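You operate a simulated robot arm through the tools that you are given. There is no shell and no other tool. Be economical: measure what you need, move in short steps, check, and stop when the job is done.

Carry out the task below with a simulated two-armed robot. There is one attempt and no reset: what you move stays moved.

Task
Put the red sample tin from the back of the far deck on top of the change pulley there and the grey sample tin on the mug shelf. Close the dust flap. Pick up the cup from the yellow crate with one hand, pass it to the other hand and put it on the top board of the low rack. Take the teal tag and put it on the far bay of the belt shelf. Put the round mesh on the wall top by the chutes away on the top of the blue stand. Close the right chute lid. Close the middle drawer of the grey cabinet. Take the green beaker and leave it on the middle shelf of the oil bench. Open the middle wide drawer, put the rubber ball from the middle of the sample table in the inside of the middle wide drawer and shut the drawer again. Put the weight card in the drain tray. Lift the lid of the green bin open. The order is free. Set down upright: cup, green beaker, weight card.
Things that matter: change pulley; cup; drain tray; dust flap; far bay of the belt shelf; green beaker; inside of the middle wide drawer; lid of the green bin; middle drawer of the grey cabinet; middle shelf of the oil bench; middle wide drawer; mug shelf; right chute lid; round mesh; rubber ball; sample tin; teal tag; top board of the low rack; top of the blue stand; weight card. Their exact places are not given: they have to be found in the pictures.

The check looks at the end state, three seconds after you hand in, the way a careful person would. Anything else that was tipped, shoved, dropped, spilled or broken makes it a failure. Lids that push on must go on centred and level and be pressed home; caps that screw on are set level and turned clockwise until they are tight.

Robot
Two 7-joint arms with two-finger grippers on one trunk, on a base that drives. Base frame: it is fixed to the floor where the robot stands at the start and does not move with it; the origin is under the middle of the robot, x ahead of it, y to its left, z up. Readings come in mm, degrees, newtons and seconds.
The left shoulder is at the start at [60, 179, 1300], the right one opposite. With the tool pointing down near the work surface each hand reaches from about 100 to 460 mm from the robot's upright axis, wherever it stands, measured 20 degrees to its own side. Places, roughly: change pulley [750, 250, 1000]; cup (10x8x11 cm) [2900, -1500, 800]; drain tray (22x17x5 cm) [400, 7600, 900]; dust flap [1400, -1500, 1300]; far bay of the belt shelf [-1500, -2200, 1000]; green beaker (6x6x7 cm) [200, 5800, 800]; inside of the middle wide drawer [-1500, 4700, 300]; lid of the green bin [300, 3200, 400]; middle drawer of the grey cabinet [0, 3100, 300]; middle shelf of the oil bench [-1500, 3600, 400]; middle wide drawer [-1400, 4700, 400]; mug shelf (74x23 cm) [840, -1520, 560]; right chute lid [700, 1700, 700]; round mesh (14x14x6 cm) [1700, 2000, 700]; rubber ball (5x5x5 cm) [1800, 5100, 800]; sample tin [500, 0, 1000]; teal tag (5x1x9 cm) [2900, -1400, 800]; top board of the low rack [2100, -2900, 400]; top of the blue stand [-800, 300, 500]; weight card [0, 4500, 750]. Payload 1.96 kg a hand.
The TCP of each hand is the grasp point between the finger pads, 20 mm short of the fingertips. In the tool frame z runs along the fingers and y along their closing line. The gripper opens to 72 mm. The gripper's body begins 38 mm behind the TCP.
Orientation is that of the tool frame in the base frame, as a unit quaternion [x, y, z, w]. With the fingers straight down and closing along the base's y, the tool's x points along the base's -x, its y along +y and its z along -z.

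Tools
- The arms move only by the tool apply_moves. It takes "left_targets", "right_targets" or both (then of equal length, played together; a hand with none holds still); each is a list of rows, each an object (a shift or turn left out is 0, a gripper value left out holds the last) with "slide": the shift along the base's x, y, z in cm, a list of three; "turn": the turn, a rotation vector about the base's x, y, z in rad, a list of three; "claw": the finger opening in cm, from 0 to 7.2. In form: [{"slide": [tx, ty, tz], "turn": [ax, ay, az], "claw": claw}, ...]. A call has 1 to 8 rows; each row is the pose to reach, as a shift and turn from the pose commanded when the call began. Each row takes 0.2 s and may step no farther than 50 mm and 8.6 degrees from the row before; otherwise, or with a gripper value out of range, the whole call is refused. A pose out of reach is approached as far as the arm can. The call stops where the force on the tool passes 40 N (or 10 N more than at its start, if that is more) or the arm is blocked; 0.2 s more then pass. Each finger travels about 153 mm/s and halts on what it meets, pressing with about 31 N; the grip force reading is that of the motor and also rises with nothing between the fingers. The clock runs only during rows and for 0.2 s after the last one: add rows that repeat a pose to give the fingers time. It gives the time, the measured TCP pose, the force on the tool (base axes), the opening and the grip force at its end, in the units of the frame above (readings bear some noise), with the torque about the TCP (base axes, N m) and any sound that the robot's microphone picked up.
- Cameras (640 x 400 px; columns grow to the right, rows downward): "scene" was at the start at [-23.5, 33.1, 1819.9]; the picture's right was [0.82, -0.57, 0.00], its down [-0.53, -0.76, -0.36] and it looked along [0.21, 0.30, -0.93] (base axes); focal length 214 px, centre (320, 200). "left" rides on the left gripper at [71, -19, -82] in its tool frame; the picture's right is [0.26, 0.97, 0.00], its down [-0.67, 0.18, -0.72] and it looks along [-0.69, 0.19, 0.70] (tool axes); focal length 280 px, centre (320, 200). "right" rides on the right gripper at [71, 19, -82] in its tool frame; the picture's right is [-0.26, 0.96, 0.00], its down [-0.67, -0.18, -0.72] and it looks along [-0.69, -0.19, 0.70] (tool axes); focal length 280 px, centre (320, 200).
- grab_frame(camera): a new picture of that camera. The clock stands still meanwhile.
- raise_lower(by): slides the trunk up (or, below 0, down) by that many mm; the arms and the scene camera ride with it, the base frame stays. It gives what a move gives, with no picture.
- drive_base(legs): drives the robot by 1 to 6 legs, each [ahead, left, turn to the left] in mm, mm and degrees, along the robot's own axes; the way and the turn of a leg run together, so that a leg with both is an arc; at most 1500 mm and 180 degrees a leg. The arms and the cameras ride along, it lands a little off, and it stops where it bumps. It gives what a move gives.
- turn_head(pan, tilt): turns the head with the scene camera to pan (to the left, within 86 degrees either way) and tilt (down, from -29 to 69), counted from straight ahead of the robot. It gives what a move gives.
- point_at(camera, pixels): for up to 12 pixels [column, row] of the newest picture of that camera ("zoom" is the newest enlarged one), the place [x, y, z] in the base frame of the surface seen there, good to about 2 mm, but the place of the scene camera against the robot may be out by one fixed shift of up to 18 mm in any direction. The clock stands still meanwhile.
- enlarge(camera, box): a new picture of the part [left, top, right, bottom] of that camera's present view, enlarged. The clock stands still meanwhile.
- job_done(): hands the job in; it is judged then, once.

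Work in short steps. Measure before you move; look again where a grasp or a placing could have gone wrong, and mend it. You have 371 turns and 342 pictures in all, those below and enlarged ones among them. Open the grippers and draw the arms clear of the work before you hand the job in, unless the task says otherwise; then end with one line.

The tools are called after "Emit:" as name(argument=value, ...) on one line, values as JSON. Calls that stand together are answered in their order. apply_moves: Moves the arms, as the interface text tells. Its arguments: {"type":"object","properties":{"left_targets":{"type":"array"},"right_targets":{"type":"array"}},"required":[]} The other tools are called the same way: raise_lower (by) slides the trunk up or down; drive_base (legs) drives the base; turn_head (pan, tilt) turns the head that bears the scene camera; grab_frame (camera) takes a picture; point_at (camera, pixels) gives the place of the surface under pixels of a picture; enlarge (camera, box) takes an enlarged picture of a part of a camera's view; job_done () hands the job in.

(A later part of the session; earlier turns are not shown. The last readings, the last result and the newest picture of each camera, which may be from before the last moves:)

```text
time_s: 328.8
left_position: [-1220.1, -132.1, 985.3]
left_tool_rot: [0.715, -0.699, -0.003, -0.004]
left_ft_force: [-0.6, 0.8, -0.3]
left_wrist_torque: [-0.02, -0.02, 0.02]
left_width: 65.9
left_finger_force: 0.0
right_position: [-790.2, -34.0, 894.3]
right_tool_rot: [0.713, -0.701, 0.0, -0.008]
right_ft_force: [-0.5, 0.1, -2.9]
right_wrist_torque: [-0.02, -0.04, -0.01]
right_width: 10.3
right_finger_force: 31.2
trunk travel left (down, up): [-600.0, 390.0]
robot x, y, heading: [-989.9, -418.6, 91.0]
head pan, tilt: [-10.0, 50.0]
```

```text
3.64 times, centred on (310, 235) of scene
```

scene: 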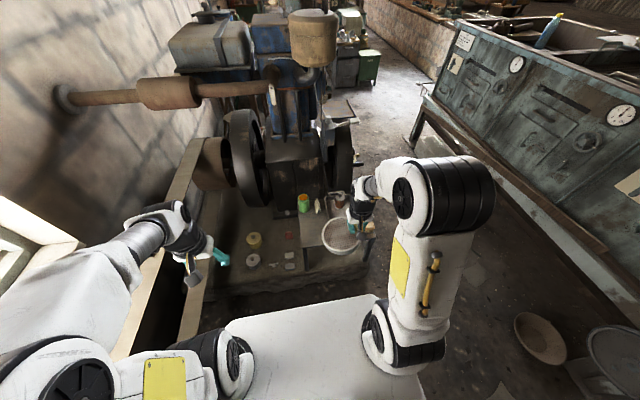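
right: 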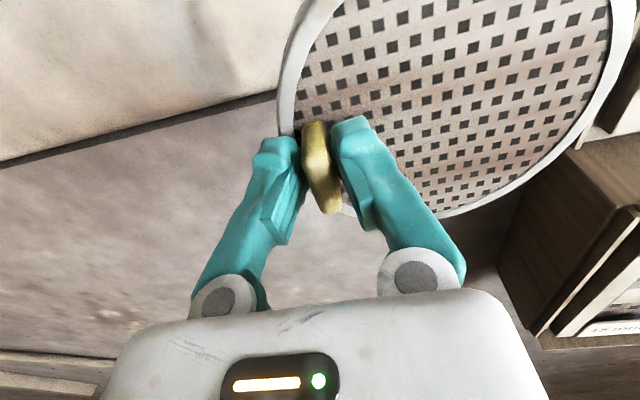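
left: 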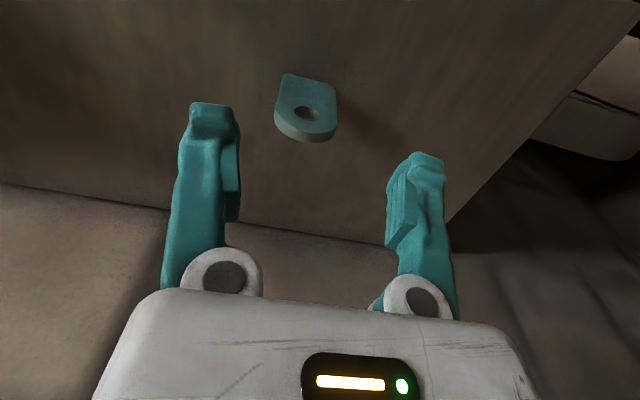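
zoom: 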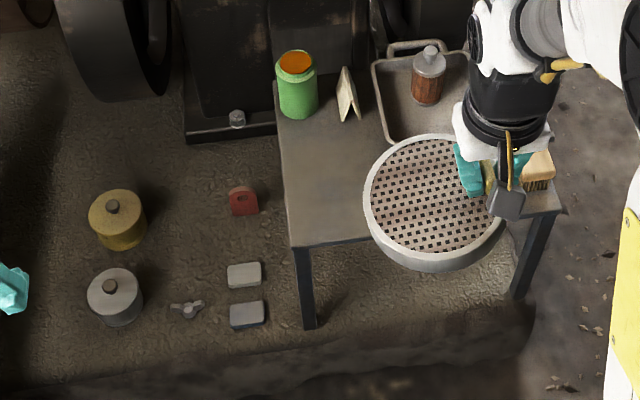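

Drive ahead 240; shift the hand −5 cm x, then lower the trunk.

Emit:
drive_base(legs=[[235, 0, -1]])

Emit:
apply_moves(right_targets=[{"slide": [-2.5, 0, 0]}, {"slide": [-4.8, 0, 0]}])

Emit:
raise_lower(by=-200)

Emit:
grab_frame(camera="right")

Emit:
grab_frame(camera="scene")

```text
time_s: 330.5
left_position: [-1217.0, 108.2, 985.0]
left_tool_rot: [0.71, -0.705, -0.003, -0.004]
left_ft_force: [0.0, 0.2, -0.5]
left_wrist_torque: [0.01, -0.02, -0.02]
left_width: 66.1
left_finger_force: 0.0
right_position: [-785.0, 197.6, 893.5]
right_tool_rot: [-0.707, 0.708, 0.0, 0.008]
right_ft_force: [0.3, 0.0, -2.0]
right_wrist_torque: [0.0, -0.1, 0.01]
right_width: 10.2
right_finger_force: 31.1
trunk travel left (down, up): [-600.0, 390.0]
robot x, y, heading: [-990.8, -183.2, 90.1]
head pan, tilt: [-10.0, 50.0]
```

```text
time_s: 331.1
left_position: [-1216.4, 107.9, 986.5]
left_tool_rot: [0.71, -0.704, -0.002, -0.004]
left_ft_force: [-0.6, -1.2, -0.7]
left_wrist_torque: [-0.01, 0.0, 0.0]
left_width: 65.8
left_finger_force: 0.1
right_position: [-835.8, 197.7, 893.5]
right_tool_rot: [-0.706, 0.708, -0.001, 0.008]
right_ft_force: [0.7, 0.4, -1.5]
right_wrist_torque: [-0.02, -0.08, -0.01]
right_width: 10.4
right_finger_force: 31.1
trunk travel left (down, up): [-600.0, 390.0]
robot x, y, heading: [-988.0, -183.8, 90.3]
head pan, tilt: [-10.0, 50.0]
```

```text
time_s: 333.3
left_position: [-1217.7, 108.1, 785.5]
left_tool_rot: [0.71, -0.704, -0.003, -0.003]
left_ft_force: [-1.0, 0.0, 0.2]
left_wrist_torque: [-0.01, -0.01, 0.01]
left_width: 65.9
left_finger_force: 0.0
right_position: [-834.1, 196.9, 693.1]
right_tool_rot: [-0.707, 0.707, -0.001, 0.008]
right_ft_force: [-0.2, -1.1, -1.5]
right_wrist_torque: [-0.01, -0.08, 0.0]
right_width: 10.5
right_finger_force: 31.1
trunk travel left (down, up): [-400.0, 590.0]
robot x, y, heading: [-987.4, -183.7, 90.1]
head pan, tilt: [-10.0, 50.0]
```

```text
174 pictures are left
```

right: 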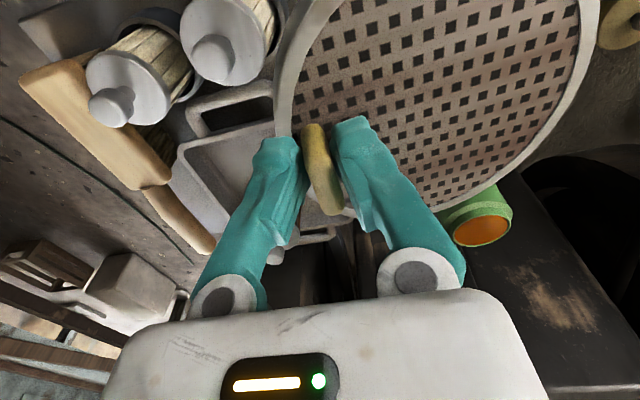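

```text
173 pictures are left
```

scene: 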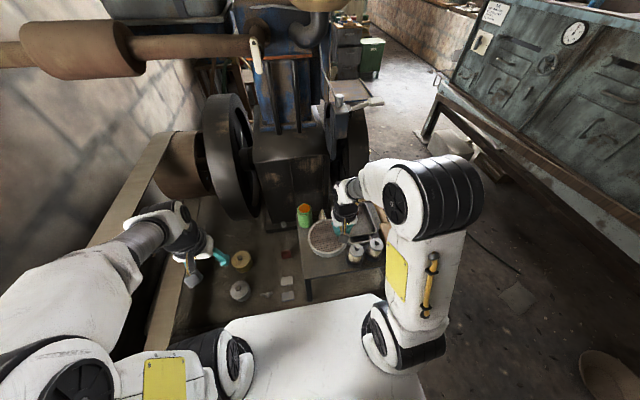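

Emit:
enlarge(camera="scene", box=[270, 190, 400, 280])

Emit:
point_at(camera="right", pixels=[[115, 105], [215, 55], [475, 225], [245, 70], [275, 5], [560, 100], [470, 190], [400, 210], [300, 60], [200, 110]])

```text
4.44 times, centred on (335, 235) of scene
```

zoom: 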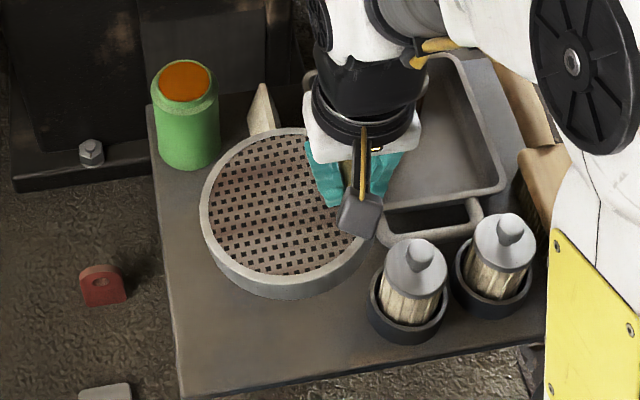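

```text
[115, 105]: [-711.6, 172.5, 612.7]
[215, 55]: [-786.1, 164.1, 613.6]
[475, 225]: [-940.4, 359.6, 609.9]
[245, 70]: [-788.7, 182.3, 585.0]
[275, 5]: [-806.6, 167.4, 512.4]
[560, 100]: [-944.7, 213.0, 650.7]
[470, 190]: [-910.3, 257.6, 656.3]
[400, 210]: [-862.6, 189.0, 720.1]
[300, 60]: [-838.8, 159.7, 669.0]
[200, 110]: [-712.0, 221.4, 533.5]
```

Emit:
point_at(camera="zoom", pixels=[[392, 225], [390, 205], [475, 215], [405, 335], [372, 310], [262, 135], [185, 165], [172, 300], [155, 120], [250, 110], [180, 390], [420, 200]])

```text
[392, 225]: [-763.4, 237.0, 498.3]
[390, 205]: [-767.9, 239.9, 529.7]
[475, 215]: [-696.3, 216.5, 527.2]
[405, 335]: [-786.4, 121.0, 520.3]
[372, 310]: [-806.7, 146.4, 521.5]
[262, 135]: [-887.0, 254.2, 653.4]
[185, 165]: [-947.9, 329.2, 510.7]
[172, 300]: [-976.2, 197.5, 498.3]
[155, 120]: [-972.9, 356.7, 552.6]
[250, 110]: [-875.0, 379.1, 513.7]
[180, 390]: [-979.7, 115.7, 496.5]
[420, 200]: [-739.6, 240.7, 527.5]
```

Scene readings need about (−8,+15,+5) correction. The disc sags ~9° on its far side; I roll the hand to level it and shift to the target (disc centre ≈(−900,222)).

Emit:
apply_moves(right_targets=[{"slide": [-0.5, 1, -1], "turn": [0, 0.08, 0]}, {"slide": [-1.1, 1.8, -2], "turn": [0, 0.155, 0]}, {"slide": [-1.1, 1.8, -5], "turn": [0, 0.155, 0]}])

Emit:
grab_frame(camera="right")

Emit:
point_at(camera="right", pixels=[[300, 60], [560, 100], [470, 195], [420, 60], [345, 205], [575, 40]])

```text
time_s: 334.1
left_position: [-1217.7, 108.4, 785.0]
left_tool_rot: [0.709, -0.705, -0.002, -0.003]
left_ft_force: [1.0, -0.3, 0.0]
left_wrist_torque: [-0.03, 0.02, 0.0]
left_width: 65.9
left_finger_force: 0.0
right_position: [-846.0, 215.7, 642.4]
right_tool_rot: [-0.705, 0.706, 0.055, -0.047]
right_ft_force: [0.5, -0.3, -3.0]
right_wrist_torque: [0.01, -0.1, 0.0]
right_width: 10.5
right_finger_force: 30.6
trunk travel left (down, up): [-400.0, 590.0]
robot x, y, heading: [-989.7, -182.0, 90.0]
head pan, tilt: [-10.0, 50.0]
```

```text
171 pictures are left
```

right: 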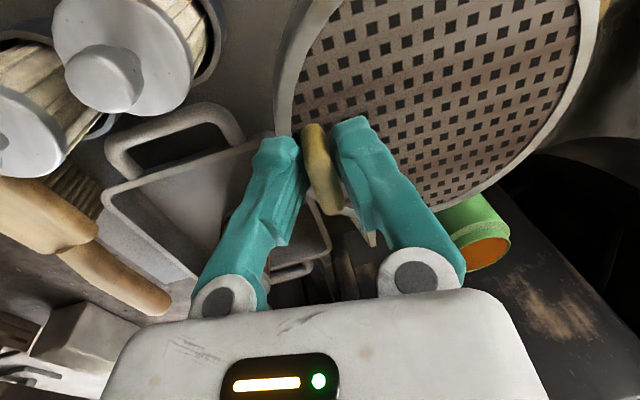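

```text
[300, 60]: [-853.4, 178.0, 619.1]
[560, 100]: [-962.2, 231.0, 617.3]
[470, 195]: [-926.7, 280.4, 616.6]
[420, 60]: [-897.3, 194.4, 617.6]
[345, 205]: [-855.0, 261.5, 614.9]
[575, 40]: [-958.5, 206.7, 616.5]
```

Level. Lower 75 mm, then creep to contact.

Emit:
apply_moves(right_targets=[{"slide": [0.4, 0, -3]}, {"slide": [0.4, 0, -6]}, {"slide": [0.4, 0, -7.3]}, {"slide": [0.4, 0, -7.7]}, {"slide": [0.4, 0, -8.1]}])

Emit:
grab_frame(camera="right")

```text
time_s: 335.3
left_position: [-1216.7, 107.7, 785.0]
left_tool_rot: [0.71, -0.704, -0.002, -0.004]
left_ft_force: [0.4, -0.2, 0.9]
left_wrist_torque: [0.03, -0.04, 0.04]
left_width: 66.1
left_finger_force: 0.1
right_position: [-842.3, 215.2, 561.5]
right_tool_rot: [-0.704, 0.707, 0.055, -0.047]
right_ft_force: [0.1, 0.0, -1.8]
right_wrist_torque: [0.01, -0.12, -0.02]
right_width: 10.2
right_finger_force: 31.1
trunk travel left (down, up): [-400.0, 590.0]
robot x, y, heading: [-986.7, -184.6, 89.9]
head pan, tilt: [-10.0, 50.0]
```

```text
170 pictures are left
```

right: 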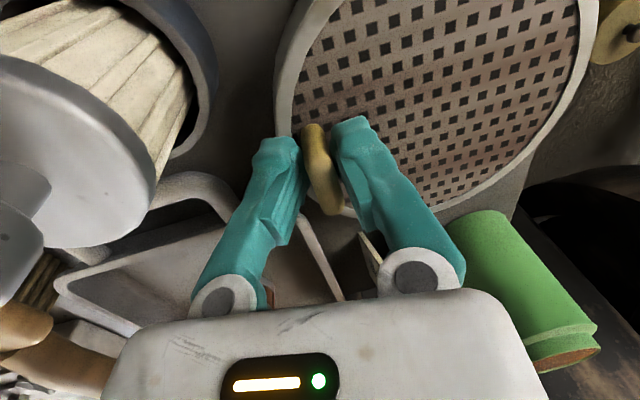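

Emit:
apply_moves(right_targets=[{"slide": [0, 0, -0.2]}, {"slide": [0, 0, -0.4]}, {"slide": [0, 0, -0.6]}, {"slide": [0, 0, -0.8]}])

```text
time_s: 336.3
left_position: [-1217.8, 105.8, 786.2]
left_tool_rot: [0.709, -0.705, -0.003, -0.005]
left_ft_force: [-0.1, 0.2, -0.8]
left_wrist_torque: [-0.03, -0.02, -0.01]
left_width: 66.1
left_finger_force: 0.1
right_position: [-842.2, 215.2, 556.6]
right_tool_rot: [-0.705, 0.706, 0.056, -0.045]
right_ft_force: [0.3, 2.6, 33.0]
right_wrist_torque: [-0.06, -0.07, -0.03]
right_width: 10.3
right_finger_force: 31.1
trunk travel left (down, up): [-400.0, 590.0]
robot x, y, heading: [-988.4, -186.9, 90.3]
head pan, tilt: [-10.0, 50.0]
```

Contact. Release and rise along the tool axis.

Emit:
apply_moves(right_targets=[{"slide": [0, 0, 0.2]}, {"slide": [0, 0, 0.2], "claw": 1.8}, {"slide": [0, 0, 0.2], "claw": 2.8}, {"slide": [0, 0, 0.2], "claw": 2.8}, {"slide": [0.3, 0, 2.5]}, {"slide": [0.7, 0, 6]}, {"slide": [0.7, -1, 10]}])

Emit:
grab_frame(camera="right")

Emit:
enlarge(camera="scene", box=[270, 190, 400, 280])

```text
time_s: 337.9
left_position: [-1217.4, 107.6, 785.1]
left_tool_rot: [0.71, -0.705, -0.002, -0.004]
left_ft_force: [-0.1, -1.1, -0.7]
left_wrist_torque: [-0.01, 0.05, 0.01]
left_width: 65.7
left_finger_force: 0.1
right_position: [-835.8, 203.0, 656.0]
right_tool_rot: [-0.704, 0.706, 0.054, -0.046]
right_ft_force: [-0.2, 0.1, 0.6]
right_wrist_torque: [0.01, 0.03, 0.02]
right_width: 27.7
right_finger_force: 0.1
trunk travel left (down, up): [-400.0, 590.0]
robot x, y, heading: [-985.8, -186.9, 90.1]
head pan, tilt: [-10.0, 50.0]
```

```text
169 pictures are left
```

right: 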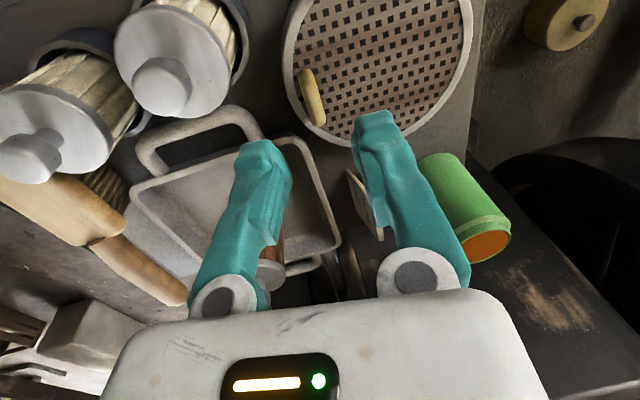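

```text
4.44 times, centred on (335, 235) of scene
```

zoom: 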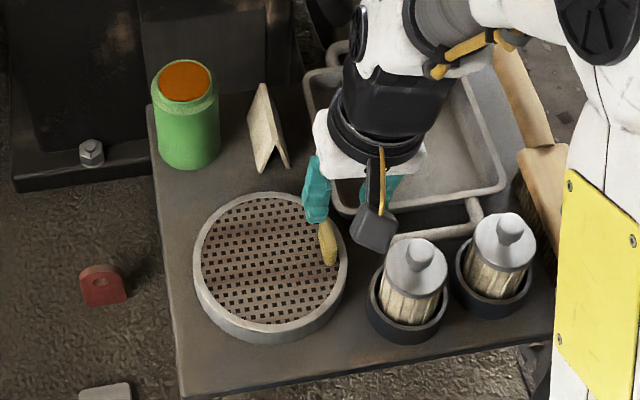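

Mesh sits flat on the stand. Withdraw: raise trunk, untilt hand, back off and drive to the cabinet/bin area.

Emit:
raise_lower(by=250)

Emit:
apply_moves(right_targets=[{"slide": [1, -2, 1], "turn": [0, -0.08, 0]}, {"slide": [2, -4, 2], "turn": [0, -0.155, 0]}])

Emit:
drive_base(legs=[[-230, 0, 0], [0, -850, 0], [1450, 0, 0], [1300, 0, 0]])

Emit:
turn_head(pan=0, tilt=35)

Emit:
grab_frame(camera="scene")

```text
time_s: 340.5
left_position: [-1217.6, 106.4, 1035.9]
left_tool_rot: [0.709, -0.705, -0.003, -0.004]
left_ft_force: [-0.8, 0.1, 0.1]
left_wrist_torque: [-0.01, 0.0, 0.02]
left_width: 65.9
left_finger_force: 0.0
right_position: [-834.6, 203.4, 905.2]
right_tool_rot: [-0.704, 0.706, 0.054, -0.046]
right_ft_force: [-1.0, -0.5, 0.1]
right_wrist_torque: [0.0, 0.0, -0.01]
right_width: 27.9
right_finger_force: 0.1
trunk travel left (down, up): [-650.0, 340.0]
robot x, y, heading: [-986.3, -187.6, 90.2]
head pan, tilt: [-10.0, 50.0]
```

```text
time_s: 341.1
left_position: [-1216.7, 108.1, 1035.7]
left_tool_rot: [0.709, -0.705, -0.003, -0.004]
left_ft_force: [-0.3, -0.2, 0.6]
left_wrist_torque: [0.03, 0.01, -0.01]
left_width: 66.2
left_finger_force: 0.1
right_position: [-814.5, 163.3, 924.4]
right_tool_rot: [-0.706, 0.708, -0.001, 0.009]
right_ft_force: [0.0, -0.6, 0.3]
right_wrist_torque: [-0.01, 0.01, 0.02]
right_width: 28.2
right_finger_force: 0.2
trunk travel left (down, up): [-650.0, 340.0]
robot x, y, heading: [-984.3, -183.1, 90.1]
head pan, tilt: [-10.0, 50.0]
```

```text
time_s: 359.9
left_position: [-393.7, 2635.5, 1035.7]
left_tool_rot: [0.711, -0.703, -0.002, -0.004]
left_ft_force: [0.1, -0.3, -0.3]
left_wrist_torque: [0.0, -0.01, -0.01]
left_width: 65.8
left_finger_force: 0.0
right_position: [9.8, 2692.4, 923.8]
right_tool_rot: [0.709, -0.705, 0.0, -0.008]
right_ft_force: [0.3, -0.2, -0.7]
right_wrist_torque: [0.02, 0.01, 0.01]
right_width: 28.0
right_finger_force: 0.0
trunk travel left (down, up): [-650.0, 340.0]
robot x, y, heading: [-164.0, 2343.3, 90.3]
head pan, tilt: [-10.0, 50.0]
```

```text
time_s: 360.6
left_position: [-392.9, 2634.0, 1036.8]
left_tool_rot: [0.712, -0.702, -0.002, -0.004]
left_ft_force: [0.4, -0.6, 0.4]
left_wrist_torque: [0.01, 0.02, 0.0]
left_width: 66.1
left_finger_force: 0.1
right_position: [9.4, 2693.0, 924.2]
right_tool_rot: [0.71, -0.705, 0.001, -0.009]
right_ft_force: [-0.1, 0.8, 0.5]
right_wrist_torque: [-0.01, -0.01, 0.04]
right_width: 28.2
right_finger_force: 0.1
trunk travel left (down, up): [-650.0, 340.0]
robot x, y, heading: [-164.4, 2345.0, 90.5]
head pan, tilt: [0.0, 35.0]
```

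```text
167 pictures are left
```

scene: 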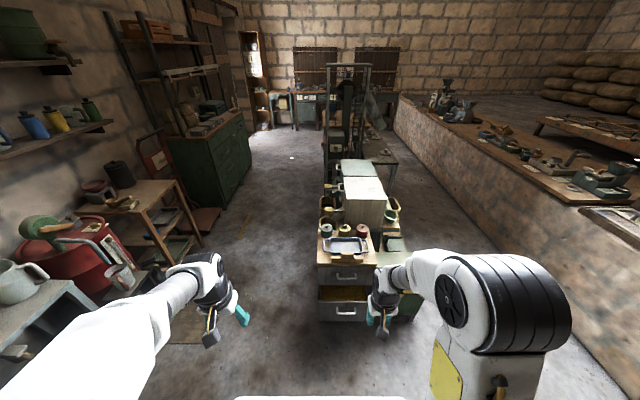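

Emit:
enlarge(camera="scene", box=[300, 190, 440, 340])

Emit:
point_at(camera="zoom", pixels=[[120, 230], [120, 310], [80, 280], [120, 270], [80, 250], [60, 180], [180, 190], [50, 330], [180, 330], [115, 345], [280, 250], [250, 200]])

```text
2.67 times, centred on (370, 265) of scene
```

zoom: 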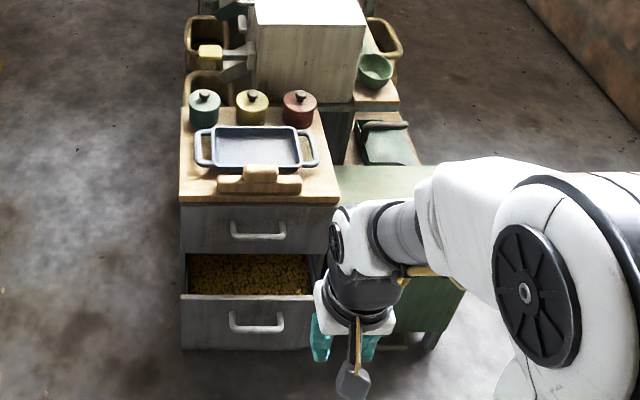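

```text
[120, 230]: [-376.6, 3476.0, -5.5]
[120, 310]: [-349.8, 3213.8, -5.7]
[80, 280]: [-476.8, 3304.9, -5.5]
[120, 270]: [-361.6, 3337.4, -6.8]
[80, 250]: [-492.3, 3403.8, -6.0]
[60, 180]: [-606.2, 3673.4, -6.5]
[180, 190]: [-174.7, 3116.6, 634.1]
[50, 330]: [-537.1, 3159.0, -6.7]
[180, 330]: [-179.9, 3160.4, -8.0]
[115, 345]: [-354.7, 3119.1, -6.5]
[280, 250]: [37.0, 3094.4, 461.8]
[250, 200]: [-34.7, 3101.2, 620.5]
```

Emit:
point_at(camera="zoom", pixels=[[256, 335], [256, 318], [190, 300], [305, 300], [256, 232], [200, 240], [190, 345], [250, 270], [256, 297], [380, 200], [400, 330], [340, 240]])

```text
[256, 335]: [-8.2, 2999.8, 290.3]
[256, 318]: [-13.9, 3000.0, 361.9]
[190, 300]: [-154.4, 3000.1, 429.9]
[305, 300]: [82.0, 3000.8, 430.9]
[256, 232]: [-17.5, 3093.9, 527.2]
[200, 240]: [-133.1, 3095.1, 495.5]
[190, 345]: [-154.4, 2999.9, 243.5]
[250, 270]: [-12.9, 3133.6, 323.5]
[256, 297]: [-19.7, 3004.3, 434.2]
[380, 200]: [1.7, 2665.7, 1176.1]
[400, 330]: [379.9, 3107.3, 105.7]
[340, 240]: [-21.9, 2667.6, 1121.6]
```

The middle drawer front is ~95 mm out (y≈3015 vs 3109). I lower the trunk 400 and tilt the right hand forward with fingers closed to push at its top centre.

Emit:
raise_lower(by=-400)

Emit:
apply_moves(right_targets=[{"slide": [-0.5, 0, 0], "turn": [0.14, 0, 0], "claw": 0}, {"slide": [-1, 0, 0], "turn": [0.28, 0, 0]}, {"slide": [-1.5, 0, 0], "turn": [0.42, 0, 0]}, {"slide": [-2, 0, 0], "turn": [0.56, 0, 0]}, {"slide": [-2.5, 0, 0], "turn": [0.7, 0, 0]}, {"slide": [-2.5, 0, 0], "turn": [0.8, 0, 0]}])

Emit:
grab_frame(camera="right")

```text
time_s: 364.5
left_position: [-391.8, 2635.7, 636.1]
left_tool_rot: [0.712, -0.702, -0.002, -0.004]
left_ft_force: [-0.3, 0.5, 0.0]
left_wrist_torque: [0.02, -0.01, 0.0]
left_width: 65.6
left_finger_force: 0.1
right_position: [8.8, 2693.1, 524.3]
right_tool_rot: [0.709, -0.705, 0.0, -0.008]
right_ft_force: [0.0, 0.4, 0.7]
right_wrist_torque: [0.04, 0.01, 0.0]
right_width: 28.0
right_finger_force: 0.0
trunk travel left (down, up): [-250.0, 740.0]
robot x, y, heading: [-161.4, 2345.3, 90.6]
head pan, tilt: [0.0, 35.0]
```

```text
time_s: 365.9
left_position: [-392.5, 2634.2, 635.9]
left_tool_rot: [0.711, -0.703, -0.003, -0.003]
left_ft_force: [-0.2, -0.2, 0.2]
left_wrist_torque: [-0.03, 0.02, -0.05]
left_width: 65.7
left_finger_force: 0.1
right_position: [-33.9, 2762.3, 506.6]
right_tool_rot: [-0.649, 0.649, 0.275, 0.285]
right_ft_force: [-0.2, 1.0, -0.8]
right_wrist_torque: [0.01, -0.03, 0.0]
right_width: 0.0
right_finger_force: 29.1
right hand out of reach, approached as far as the arm can: row 3, 4, 5, 6
trunk travel left (down, up): [-250.0, 740.0]
robot x, y, heading: [-157.0, 2346.3, 90.5]
head pan, tilt: [0.0, 35.0]
```

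```text
165 pictures are left
```

right: 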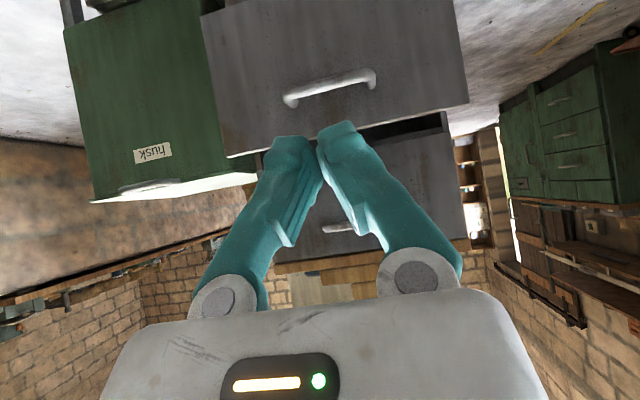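

Emit:
point_at(camera="right", pixels=[[240, 148], [460, 98], [345, 85], [330, 60], [395, 115], [390, 170], [340, 228], [130, 195], [200, 20]])

```text
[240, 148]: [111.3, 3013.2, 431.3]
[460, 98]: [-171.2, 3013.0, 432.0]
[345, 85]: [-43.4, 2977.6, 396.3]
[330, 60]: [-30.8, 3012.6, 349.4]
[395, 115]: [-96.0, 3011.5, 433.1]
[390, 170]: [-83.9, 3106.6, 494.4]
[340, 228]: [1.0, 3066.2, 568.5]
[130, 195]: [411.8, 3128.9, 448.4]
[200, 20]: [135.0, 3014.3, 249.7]
```

Drawer front y 3013, top z 433. Lower the hand to z≈432 at x≈−18, then drive ahead 200.

Emit:
apply_moves(right_targets=[{"slide": [0.8, 0, -3.7]}, {"slide": [1.6, 0, -7.4]}])

Emit:
drive_base(legs=[[190, 0, 0]])

Emit:
grab_frame(camera="right")

```text
time_s: 366.5
left_position: [-391.9, 2634.4, 636.7]
left_tool_rot: [0.711, -0.703, -0.003, -0.004]
left_ft_force: [0.1, 0.0, 0.1]
left_wrist_torque: [0.02, -0.03, 0.0]
left_width: 66.1
left_finger_force: 0.0
right_position: [-16.3, 2761.4, 432.9]
right_tool_rot: [-0.649, 0.651, 0.273, 0.285]
right_ft_force: [-0.6, 0.6, -0.9]
right_wrist_torque: [0.0, 0.02, 0.01]
right_width: 0.1
right_finger_force: 29.5
trunk travel left (down, up): [-250.0, 740.0]
robot x, y, heading: [-158.1, 2343.9, 90.7]
head pan, tilt: [0.0, 35.0]
```

```text
time_s: 368.0
left_position: [-394.6, 2824.5, 635.0]
left_tool_rot: [0.711, -0.703, -0.002, -0.005]
left_ft_force: [-0.5, -0.3, 0.4]
left_wrist_torque: [0.02, 0.03, 0.02]
left_width: 65.9
left_finger_force: 0.1
right_position: [-17.9, 2950.6, 432.7]
right_tool_rot: [-0.649, 0.651, 0.273, 0.284]
right_ft_force: [0.1, 0.5, 1.0]
right_wrist_torque: [-0.01, 0.0, 0.01]
right_width: 0.0
right_finger_force: 29.7
trunk travel left (down, up): [-250.0, 740.0]
robot x, y, heading: [-163.6, 2535.4, 90.5]
head pan, tilt: [0.0, 35.0]
```

```text
164 pictures are left
```

right: 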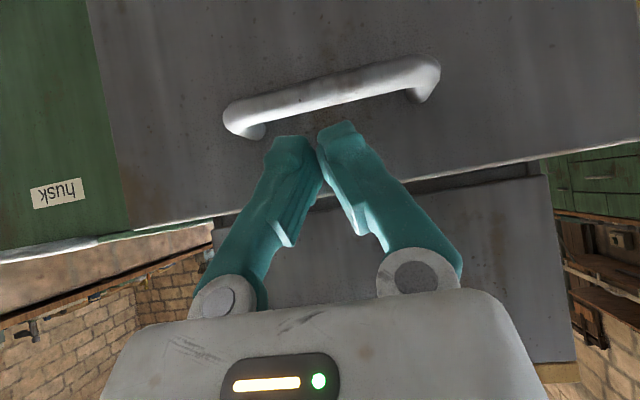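

Fingers sit above the handle, below the top edge. Push forward.

Emit:
apply_moves(right_targets=[{"slide": [0, 2.5, 0]}, {"slide": [0, 4.5, 0]}, {"slide": [0, 6.0, 0]}, {"slide": [0, 7.5, 0]}, {"slide": [0, 9, 0]}, {"slide": [0, 10.5, 0]}])

```text
time_s: 369.4
left_position: [-394.7, 2824.4, 636.0]
left_tool_rot: [0.711, -0.704, -0.002, -0.004]
left_ft_force: [-1.0, -0.3, 0.8]
left_wrist_torque: [0.0, 0.0, 0.02]
left_width: 66.1
left_finger_force: 0.1
right_position: [-16.4, 3056.1, 433.2]
right_tool_rot: [-0.649, 0.651, 0.274, 0.284]
right_ft_force: [-0.5, 1.1, -0.1]
right_wrist_torque: [-0.03, -0.03, 0.03]
right_width: 0.0
right_finger_force: 29.5
trunk travel left (down, up): [-250.0, 740.0]
robot x, y, heading: [-162.7, 2530.2, 90.4]
head pan, tilt: [0.0, 35.0]
```

Emit:
apply_moves(right_targets=[{"slide": [0, 1.5, 0]}, {"slide": [0, 2.5, 0]}, {"slide": [0, 3.2, 0]}, {"slide": [0, 3.8, 0]}, {"slide": [0, 4.4, 0]}, {"slide": [0, 5.0, 0]}])

Emit:
grab_frame(camera="right")

```text
time_s: 370.6
left_position: [-392.6, 2823.9, 635.6]
left_tool_rot: [0.71, -0.704, -0.003, -0.004]
left_ft_force: [0.0, -1.2, -0.5]
left_wrist_torque: [0.0, 0.0, 0.0]
left_width: 65.5
left_finger_force: 0.1
right_position: [-16.8, 3091.0, 430.2]
right_tool_rot: [-0.651, 0.653, 0.268, 0.28]
right_ft_force: [0.2, -12.4, 3.6]
right_wrist_torque: [0.03, -0.01, 0.11]
right_width: 0.0
right_finger_force: 29.7
trunk travel left (down, up): [-250.0, 740.0]
robot x, y, heading: [-164.8, 2536.1, 90.4]
head pan, tilt: [0.0, 35.0]
stopped in row 5 (right hand): the force on the tool passed its limit at 50 N (the readings are from after the stop); the commanded pose is now the measured one
```

```text
163 pictures are left
```

right: 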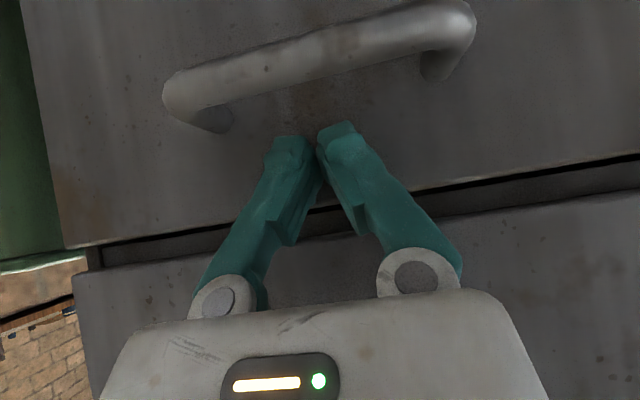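

Emit:
point_at(camera="right", pixels=[[200, 200], [500, 150], [110, 230], [200, 280], [550, 230], [300, 110]])

```text
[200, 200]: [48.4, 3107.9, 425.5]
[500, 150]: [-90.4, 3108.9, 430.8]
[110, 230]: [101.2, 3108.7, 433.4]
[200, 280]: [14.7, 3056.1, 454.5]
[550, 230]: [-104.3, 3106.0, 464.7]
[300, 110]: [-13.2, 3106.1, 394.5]
```

Drawer front flush at y≈3108: closed. Withdraw and look at the green bin.

Emit:
apply_moves(right_targets=[{"slide": [0, -3, 1]}, {"slide": [0, -7, 3], "turn": [-0.14, 0, 0]}, {"slide": [0, -11, 5], "turn": [-0.28, 0, 0]}, {"slide": [0, -15, 7], "turn": [-0.42, 0, 0]}, {"slide": [0, -19, 8], "turn": [-0.56, 0, 0]}, {"slide": [0, -22, 9], "turn": [-0.7, 0, 0]}, {"slide": [0, -25, 9], "turn": [-0.8, 0, 0]}])

Emit:
raise_lower(by=150)

Emit:
drive_base(legs=[[-50, -300, 0]])

Emit:
turn_head(pan=-10, tilt=50)

Emit:
grab_frame(camera="scene")

```text
time_s: 372.2
left_position: [-393.6, 2824.2, 636.2]
left_tool_rot: [0.71, -0.704, -0.003, -0.004]
left_ft_force: [0.1, 0.2, -0.1]
left_wrist_torque: [0.0, -0.01, -0.01]
left_width: 66.1
left_finger_force: 0.0
right_position: [-16.7, 2841.4, 519.0]
right_tool_rot: [0.708, -0.706, 0.007, -0.004]
right_ft_force: [0.2, -0.9, -0.5]
right_wrist_torque: [-0.01, -0.01, -0.02]
right_width: 0.2
right_finger_force: 30.0
trunk travel left (down, up): [-250.0, 740.0]
robot x, y, heading: [-163.4, 2537.0, 90.5]
head pan, tilt: [0.0, 35.0]
```

```text
time_s: 373.9
left_position: [-393.8, 2824.9, 785.2]
left_tool_rot: [0.711, -0.703, -0.003, -0.003]
left_ft_force: [0.0, 0.6, 0.0]
left_wrist_torque: [-0.02, 0.03, -0.02]
left_width: 66.0
left_finger_force: 0.0
right_position: [-16.8, 2841.5, 668.3]
right_tool_rot: [0.709, -0.705, 0.005, -0.005]
right_ft_force: [-0.2, 1.1, -0.2]
right_wrist_torque: [-0.02, -0.01, -0.01]
right_width: 0.3
right_finger_force: 29.2
trunk travel left (down, up): [-400.0, 590.0]
robot x, y, heading: [-161.0, 2532.8, 90.6]
head pan, tilt: [0.0, 35.0]
```

```text
time_s: 376.0
left_position: [-91.7, 2775.3, 785.9]
left_tool_rot: [0.71, -0.704, -0.002, -0.003]
left_ft_force: [0.2, 0.2, 0.0]
left_wrist_torque: [-0.04, 0.02, 0.01]
left_width: 66.1
left_finger_force: 0.0
right_position: [282.2, 2792.9, 669.1]
right_tool_rot: [0.708, -0.706, 0.005, -0.005]
right_ft_force: [-0.1, 0.0, -0.2]
right_wrist_torque: [-0.01, 0.0, 0.01]
right_width: 0.1
right_finger_force: 29.7
trunk travel left (down, up): [-400.0, 590.0]
robot x, y, heading: [137.1, 2483.7, 90.3]
head pan, tilt: [0.0, 35.0]
```

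```text
time_s: 376.7
left_position: [-94.3, 2775.9, 785.1]
left_tool_rot: [0.71, -0.704, -0.003, -0.003]
left_ft_force: [-0.1, -0.3, 0.7]
left_wrist_torque: [0.0, -0.01, -0.02]
left_width: 66.1
left_finger_force: 0.1
right_position: [281.6, 2792.6, 668.2]
right_tool_rot: [0.708, -0.707, 0.007, -0.005]
right_ft_force: [-0.2, 0.0, 0.1]
right_wrist_torque: [-0.03, 0.0, 0.02]
right_width: 0.1
right_finger_force: 29.6
trunk travel left (down, up): [-400.0, 590.0]
robot x, y, heading: [137.1, 2485.6, 90.2]
head pan, tilt: [-10.0, 50.0]
```

```text
162 pictures are left
```

scene: 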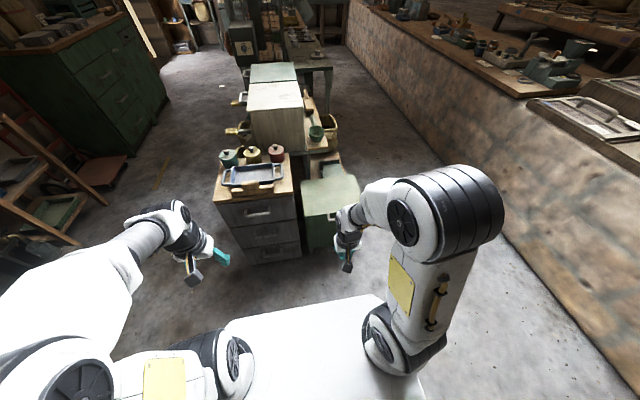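

Emit:
enlarge(camera="scene", box=[285, 140, 405, 260])

Emit:
grab_frame(camera="right")

```text
3.33 times, centred on (345, 200) of scene
```

zoom: 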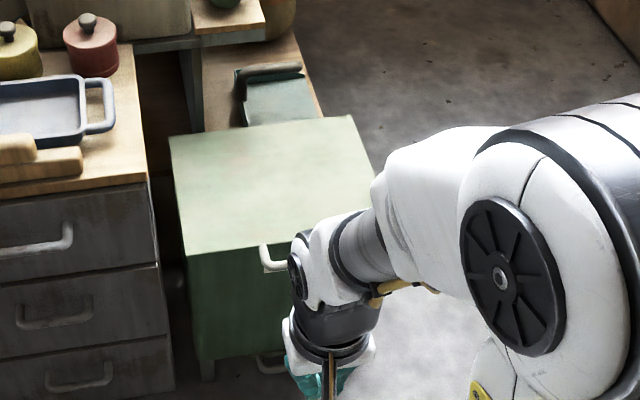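

```text
160 pictures are left
```

right: 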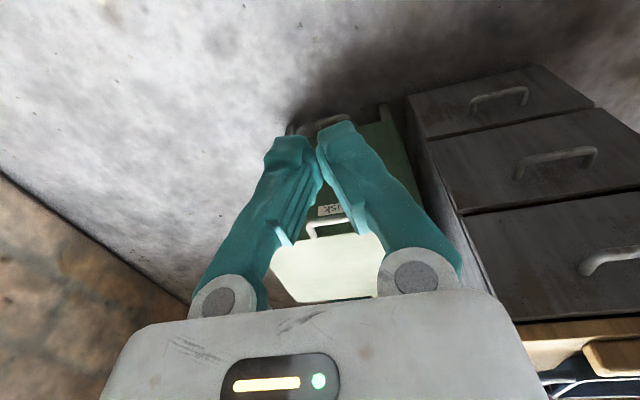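

The bin lid has a white handle at its front edge, hinge at the back. Measure.

Emit:
point_at(camera="zoom", pixels=[[172, 145], [345, 118], [190, 252], [255, 245], [268, 262], [280, 200], [275, 90], [310, 70], [250, 130], [230, 300], [370, 180]])

Emit:
point_at(camera="right", pixels=[[335, 222], [312, 230], [330, 250], [290, 280], [300, 260], [330, 212], [360, 285]])

```text
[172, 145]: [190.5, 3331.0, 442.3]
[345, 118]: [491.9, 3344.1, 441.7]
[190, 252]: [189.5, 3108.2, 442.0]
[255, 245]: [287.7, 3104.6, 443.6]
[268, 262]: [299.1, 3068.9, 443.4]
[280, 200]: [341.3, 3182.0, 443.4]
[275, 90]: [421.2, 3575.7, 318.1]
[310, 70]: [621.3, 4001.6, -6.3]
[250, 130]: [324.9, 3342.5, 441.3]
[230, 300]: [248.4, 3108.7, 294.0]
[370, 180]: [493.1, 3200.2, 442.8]
```

```text
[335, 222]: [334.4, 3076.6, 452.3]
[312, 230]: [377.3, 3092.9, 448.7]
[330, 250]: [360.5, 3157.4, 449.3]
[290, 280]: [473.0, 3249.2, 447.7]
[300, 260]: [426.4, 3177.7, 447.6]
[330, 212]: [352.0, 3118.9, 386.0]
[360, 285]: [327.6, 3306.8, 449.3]
```

Lid: hinge at back (y≈3358, z≈447), handle bar at (334,3080,452). I'll hook closed, 45°-tilted fingers under the bar and swing it up. First tilt the right hand and lower the trunk 100.

Emit:
raise_lower(by=-100)

Emit:
apply_moves(right_targets=[{"slide": [1, 1, -1], "turn": [0.14, 0, 0]}, {"slide": [2, 2, -3], "turn": [0.28, 0, 0]}, {"slide": [3, 3, -5], "turn": [0.42, 0, 0]}, {"slide": [4, 4, -7], "turn": [0.56, 0, 0]}, {"slide": [5, 5, -9], "turn": [0.7, 0, 0]}, {"slide": [5.2, 6, -11], "turn": [0.8, 0, 0]}])

Emit:
grab_frame(camera="right")

```text
time_s: 378.1
left_position: [-94.7, 2776.9, 685.8]
left_tool_rot: [0.71, -0.704, -0.002, -0.004]
left_ft_force: [-0.8, -1.0, -0.7]
left_wrist_torque: [0.01, 0.01, 0.0]
left_width: 65.9
left_finger_force: 0.0
right_position: [282.5, 2792.9, 568.0]
right_tool_rot: [0.708, -0.706, 0.006, -0.005]
right_ft_force: [-1.0, -0.1, 0.1]
right_wrist_torque: [-0.02, 0.01, 0.01]
right_width: 0.0
right_finger_force: 29.3
trunk travel left (down, up): [-300.0, 690.0]
robot x, y, heading: [136.8, 2485.2, 89.9]
head pan, tilt: [-10.0, 50.0]
```

```text
time_s: 379.5
left_position: [-93.2, 2776.7, 684.5]
left_tool_rot: [0.711, -0.703, -0.002, -0.004]
left_ft_force: [0.9, -0.4, -0.9]
left_wrist_torque: [0.01, 0.0, 0.04]
left_width: 65.9
left_finger_force: 0.2
right_position: [335.1, 2853.6, 458.4]
right_tool_rot: [-0.65, 0.653, 0.269, 0.281]
right_ft_force: [-0.2, -0.2, -0.1]
right_wrist_torque: [0.0, 0.02, 0.01]
right_width: 0.0
right_finger_force: 30.0
right hand out of reach, approached as far as the arm can: row 1, 2, 3, 4, 5
trunk travel left (down, up): [-300.0, 690.0]
robot x, y, heading: [138.5, 2485.6, 90.2]
head pan, tilt: [-10.0, 50.0]
```

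```text
159 pictures are left
```

right: 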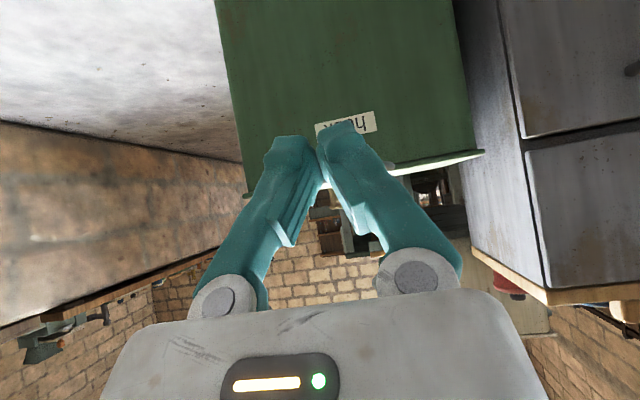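

Lower 6 cm, then drive ahead 180 to bring the fingers beneath the handle.

Emit:
apply_moves(right_targets=[{"slide": [0, 0, -3]}, {"slide": [0, 0, -6]}])

Emit:
drive_base(legs=[[170, 0, 0]])

Emit:
grab_frame(camera="right")

```text
time_s: 380.1
left_position: [-93.1, 2776.4, 686.1]
left_tool_rot: [0.71, -0.704, -0.003, -0.004]
left_ft_force: [0.5, -0.2, 0.1]
left_wrist_torque: [0.01, -0.01, -0.04]
left_width: 66.1
left_finger_force: 0.0
right_position: [334.1, 2852.4, 399.6]
right_tool_rot: [-0.65, 0.652, 0.27, 0.28]
right_ft_force: [0.5, 0.9, 0.2]
right_wrist_torque: [0.04, 0.0, 0.0]
right_width: 0.3
right_finger_force: 29.8
trunk travel left (down, up): [-300.0, 690.0]
robot x, y, heading: [137.8, 2483.4, 90.2]
head pan, tilt: [-10.0, 50.0]
```

```text
time_s: 381.5
left_position: [-95.1, 2947.4, 686.1]
left_tool_rot: [0.71, -0.704, -0.002, -0.004]
left_ft_force: [-0.5, -0.8, 0.1]
left_wrist_torque: [0.0, 0.01, 0.01]
left_width: 65.8
left_finger_force: 0.1
right_position: [333.4, 3025.0, 400.2]
right_tool_rot: [-0.65, 0.653, 0.269, 0.279]
right_ft_force: [0.5, 0.1, 0.2]
right_wrist_torque: [-0.01, 0.0, -0.03]
right_width: 0.3
right_finger_force: 29.7
trunk travel left (down, up): [-300.0, 690.0]
robot x, y, heading: [135.3, 2651.4, 90.5]
head pan, tilt: [-10.0, 50.0]
```

```text
158 pictures are left
```

right: 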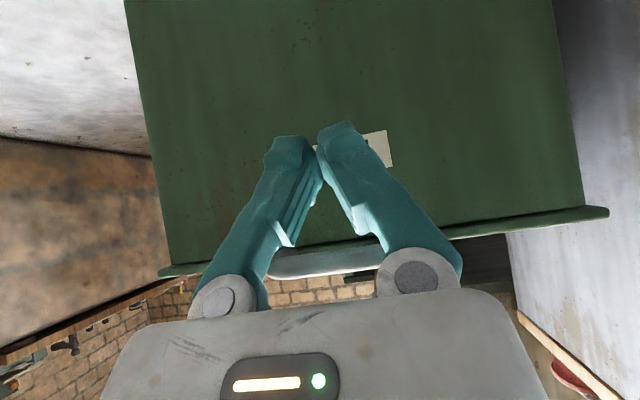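

Emit:
point_at(camera="right", pixels=[[320, 268], [300, 258], [280, 272], [345, 262], [320, 243], [500, 222], [200, 265], [270, 268]])

```text
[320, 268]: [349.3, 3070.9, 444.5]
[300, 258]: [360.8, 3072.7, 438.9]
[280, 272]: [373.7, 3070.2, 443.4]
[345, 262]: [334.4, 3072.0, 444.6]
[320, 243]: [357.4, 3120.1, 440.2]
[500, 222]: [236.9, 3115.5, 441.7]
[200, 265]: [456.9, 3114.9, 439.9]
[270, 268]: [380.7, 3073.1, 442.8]
```

Bar centre ≈(335,3077,445). First pull the left hand back and up (cabinet items), then drive 60 closer.

Emit:
apply_moves(left_targets=[{"slide": [0, -3, 3]}, {"slide": [0, -5, 6]}, {"slide": [-2, -6, 9]}, {"slide": [-4, -7, 12]}])

Emit:
drive_base(legs=[[55, 0, 0]])

```text
time_s: 382.5
left_position: [-95.0, 2940.3, 685.6]
left_tool_rot: [0.71, -0.704, -0.002, -0.004]
left_ft_force: [-0.2, -0.2, 0.3]
left_wrist_torque: [0.01, -0.01, -0.01]
left_width: 65.8
left_finger_force: 0.0
left hand out of reach, approached as far as the arm can: row 1, 2, 3, 4
right_position: [333.6, 3024.3, 398.8]
right_tool_rot: [-0.65, 0.653, 0.269, 0.28]
right_ft_force: [0.0, 0.0, 1.3]
right_wrist_torque: [0.02, 0.03, 0.01]
right_width: 0.1
right_finger_force: 28.9
trunk travel left (down, up): [-300.0, 690.0]
robot x, y, heading: [135.3, 2656.0, 90.2]
head pan, tilt: [-10.0, 50.0]
```

```text
time_s: 383.5
left_position: [-94.6, 2994.5, 685.7]
left_tool_rot: [0.71, -0.704, -0.002, -0.004]
left_ft_force: [-0.3, 0.3, 1.1]
left_wrist_torque: [0.02, 0.01, -0.02]
left_width: 66.4
left_finger_force: 0.1
right_position: [332.4, 3080.0, 398.0]
right_tool_rot: [-0.651, 0.653, 0.269, 0.279]
right_ft_force: [0.4, 0.0, -0.2]
right_wrist_torque: [-0.03, 0.03, -0.04]
right_width: 0.1
right_finger_force: 29.9
trunk travel left (down, up): [-300.0, 690.0]
robot x, y, heading: [137.6, 2714.2, 90.2]
head pan, tilt: [-10.0, 50.0]
```

Move the left hand out to the left of the cabinet, then lift with the right.

Emit:
apply_moves(left_targets=[{"slide": [-4, 1, 0]}, {"slide": [-8, 2, 0]}, {"slide": [-12, 3, 0]}, {"slide": [-16, 3, 0]}, {"slide": [-19, 3, 0]}])

Emit:
apply_moves(right_targets=[{"slide": [0.2, -0.4, 2]}, {"slide": [0.2, -0.6, 4]}, {"slide": [0.2, 0, 7]}, {"slide": [0.2, 0.3, 10.2]}, {"slide": [0.2, 1.5, 13.5]}, {"slide": [0.2, 3.2, 17]}])

Emit:
grab_frame(camera="scene")

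Emit:
grab_frame(camera="right")

```text
time_s: 384.7
left_position: [-284.0, 3024.1, 681.9]
left_tool_rot: [0.709, -0.705, -0.005, -0.004]
left_ft_force: [-0.9, -0.3, 0.2]
left_wrist_torque: [0.01, -0.02, 0.01]
left_width: 66.2
left_finger_force: 0.0
left hand out of reach, approached as far as the arm can: row 5
right_position: [332.4, 3079.6, 399.7]
right_tool_rot: [-0.65, 0.653, 0.269, 0.282]
right_ft_force: [0.0, 1.0, 0.2]
right_wrist_torque: [-0.03, 0.0, -0.02]
right_width: 0.0
right_finger_force: 29.7
trunk travel left (down, up): [-300.0, 690.0]
robot x, y, heading: [129.6, 2712.4, 89.9]
head pan, tilt: [-10.0, 50.0]
```

```text
time_s: 386.1
left_position: [-283.2, 3023.1, 681.5]
left_tool_rot: [0.71, -0.704, -0.006, -0.005]
left_ft_force: [0.8, -0.2, 0.5]
left_wrist_torque: [-0.01, -0.05, 0.02]
left_width: 66.0
left_finger_force: 0.1
right_position: [337.4, 3136.0, 565.4]
right_tool_rot: [-0.65, 0.653, 0.27, 0.28]
right_ft_force: [0.4, -1.5, -0.9]
right_wrist_torque: [0.09, -0.01, -0.04]
right_width: 0.0
right_finger_force: 28.8
right hand out of reach, approached as far as the arm can: row 3, 4, 5, 6
trunk travel left (down, up): [-300.0, 690.0]
robot x, y, heading: [135.1, 2709.4, 90.1]
head pan, tilt: [-10.0, 50.0]
```

```text
157 pictures are left
```

scene: 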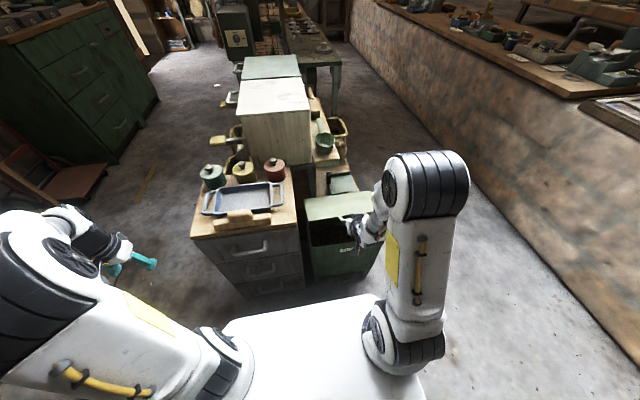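

```text
156 pictures are left
```

right: 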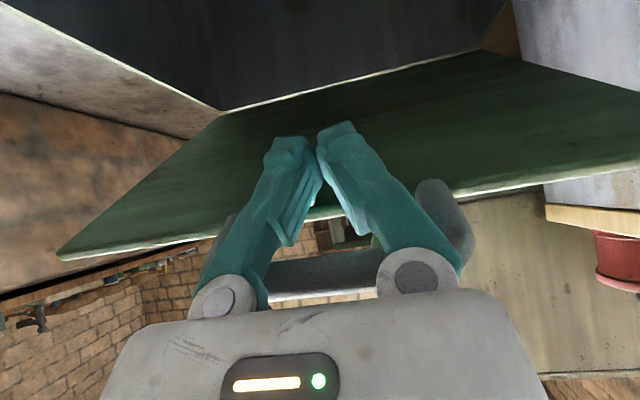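

The lid is rising (~30°). Continue: raise trunk 70, then move forward/up along the arc.

Emit:
raise_lower(by=70)

Emit:
apply_moves(right_targets=[{"slide": [0, 2.5, 1]}, {"slide": [0, 5, 2.5]}, {"slide": [0, 7.5, 4]}])

Emit:
grab_frame(camera="right")

```text
time_s: 387.2
left_position: [-282.6, 3023.7, 751.6]
left_tool_rot: [0.71, -0.704, -0.005, -0.004]
left_ft_force: [0.2, 0.7, 0.1]
left_wrist_torque: [-0.01, -0.03, 0.0]
left_width: 66.1
left_finger_force: 0.1
right_position: [336.9, 3134.7, 634.4]
right_tool_rot: [-0.65, 0.653, 0.27, 0.279]
right_ft_force: [0.6, -0.6, -0.9]
right_wrist_torque: [-0.01, -0.07, 0.0]
right_width: 0.0
right_finger_force: 29.9
trunk travel left (down, up): [-370.0, 620.0]
robot x, y, heading: [134.3, 2712.3, 90.2]
head pan, tilt: [-10.0, 50.0]
```

```text
time_s: 388.0
left_position: [-283.7, 3024.2, 752.3]
left_tool_rot: [0.71, -0.704, -0.005, -0.003]
left_ft_force: [-0.3, -0.2, 0.2]
left_wrist_torque: [-0.02, 0.02, 0.02]
left_width: 65.8
left_finger_force: 0.0
right_position: [336.3, 3210.5, 673.9]
right_tool_rot: [-0.65, 0.653, 0.27, 0.28]
right_ft_force: [0.8, -0.4, -0.9]
right_wrist_torque: [-0.01, 0.02, -0.01]
right_width: 0.1
right_finger_force: 29.5
trunk travel left (down, up): [-370.0, 620.0]
robot x, y, heading: [133.5, 2710.6, 90.3]
head pan, tilt: [-10.0, 50.0]
```

```text
155 pictures are left
```

right: 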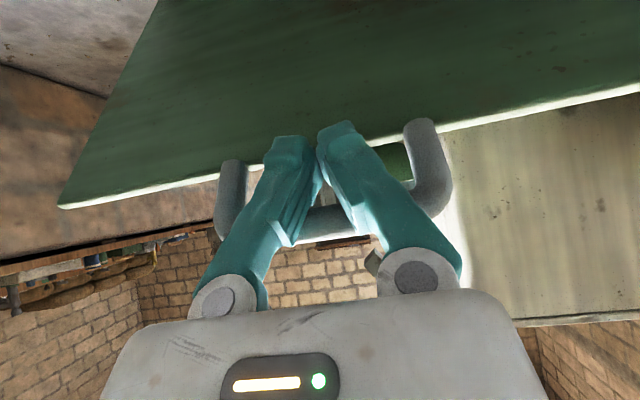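

Lid at ~60°. Push on: arm +6 cm, then drive ahead.

Emit:
apply_moves(right_targets=[{"slide": [0, 2.5, 1]}, {"slide": [0, 5, 2]}, {"slide": [0, 7, 2.8]}])

Emit:
drive_base(legs=[[90, 0, 0]])

Emit:
grab_frame(camera="right")

Emit:
grab_frame(camera="scene")

```text
time_s: 388.8
left_position: [-283.3, 3022.3, 751.8]
left_tool_rot: [0.71, -0.704, -0.004, -0.004]
left_ft_force: [0.4, 0.1, -0.3]
left_wrist_torque: [-0.01, 0.02, 0.0]
left_width: 66.0
left_finger_force: 0.1
right_position: [336.2, 3279.7, 701.6]
right_tool_rot: [-0.65, 0.653, 0.269, 0.28]
right_ft_force: [0.1, -1.1, -0.5]
right_wrist_torque: [0.02, 0.0, 0.01]
right_width: 0.1
right_finger_force: 30.0
trunk travel left (down, up): [-370.0, 620.0]
robot x, y, heading: [135.6, 2712.1, 90.5]
head pan, tilt: [-10.0, 50.0]
```

```text
time_s: 389.9
left_position: [-282.6, 3108.2, 751.3]
left_tool_rot: [0.71, -0.705, -0.004, -0.004]
left_ft_force: [0.0, 0.2, -0.5]
left_wrist_torque: [0.01, 0.01, 0.01]
left_width: 65.8
left_finger_force: 0.0
right_position: [335.9, 3361.7, 699.5]
right_tool_rot: [-0.652, 0.655, 0.265, 0.275]
right_ft_force: [1.0, -0.5, 0.0]
right_wrist_torque: [0.03, 0.0, -0.02]
right_width: 0.1
right_finger_force: 30.0
trunk travel left (down, up): [-370.0, 620.0]
robot x, y, heading: [137.0, 2795.8, 90.2]
head pan, tilt: [-10.0, 50.0]
stopped in leg 1: the force on the tool passed its limit at 69 N (the readings are from after the stop); the commanded pose is now the measured one
```

```text
154 pictures are left
```

right: 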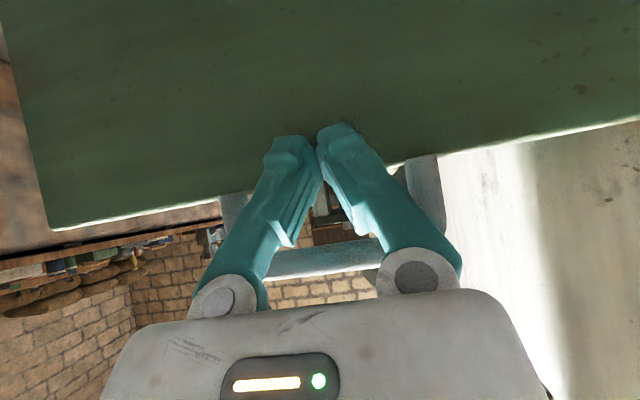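

```text
153 pictures are left
```

scene: 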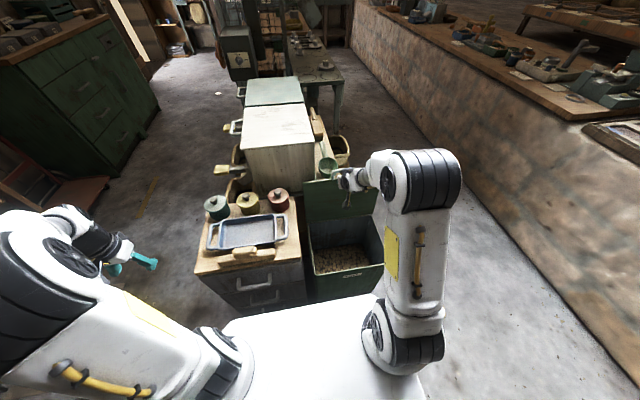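

The lid hit its stop. Measure its angle.

Emit:
point_at(camera="right", pixels=[[200, 180], [200, 100], [200, 30], [500, 140], [500, 60], [320, 250]])

```text
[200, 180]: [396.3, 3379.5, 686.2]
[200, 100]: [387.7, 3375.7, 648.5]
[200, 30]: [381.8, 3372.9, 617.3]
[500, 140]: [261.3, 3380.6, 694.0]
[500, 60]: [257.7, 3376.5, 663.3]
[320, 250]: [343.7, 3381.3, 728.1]
```

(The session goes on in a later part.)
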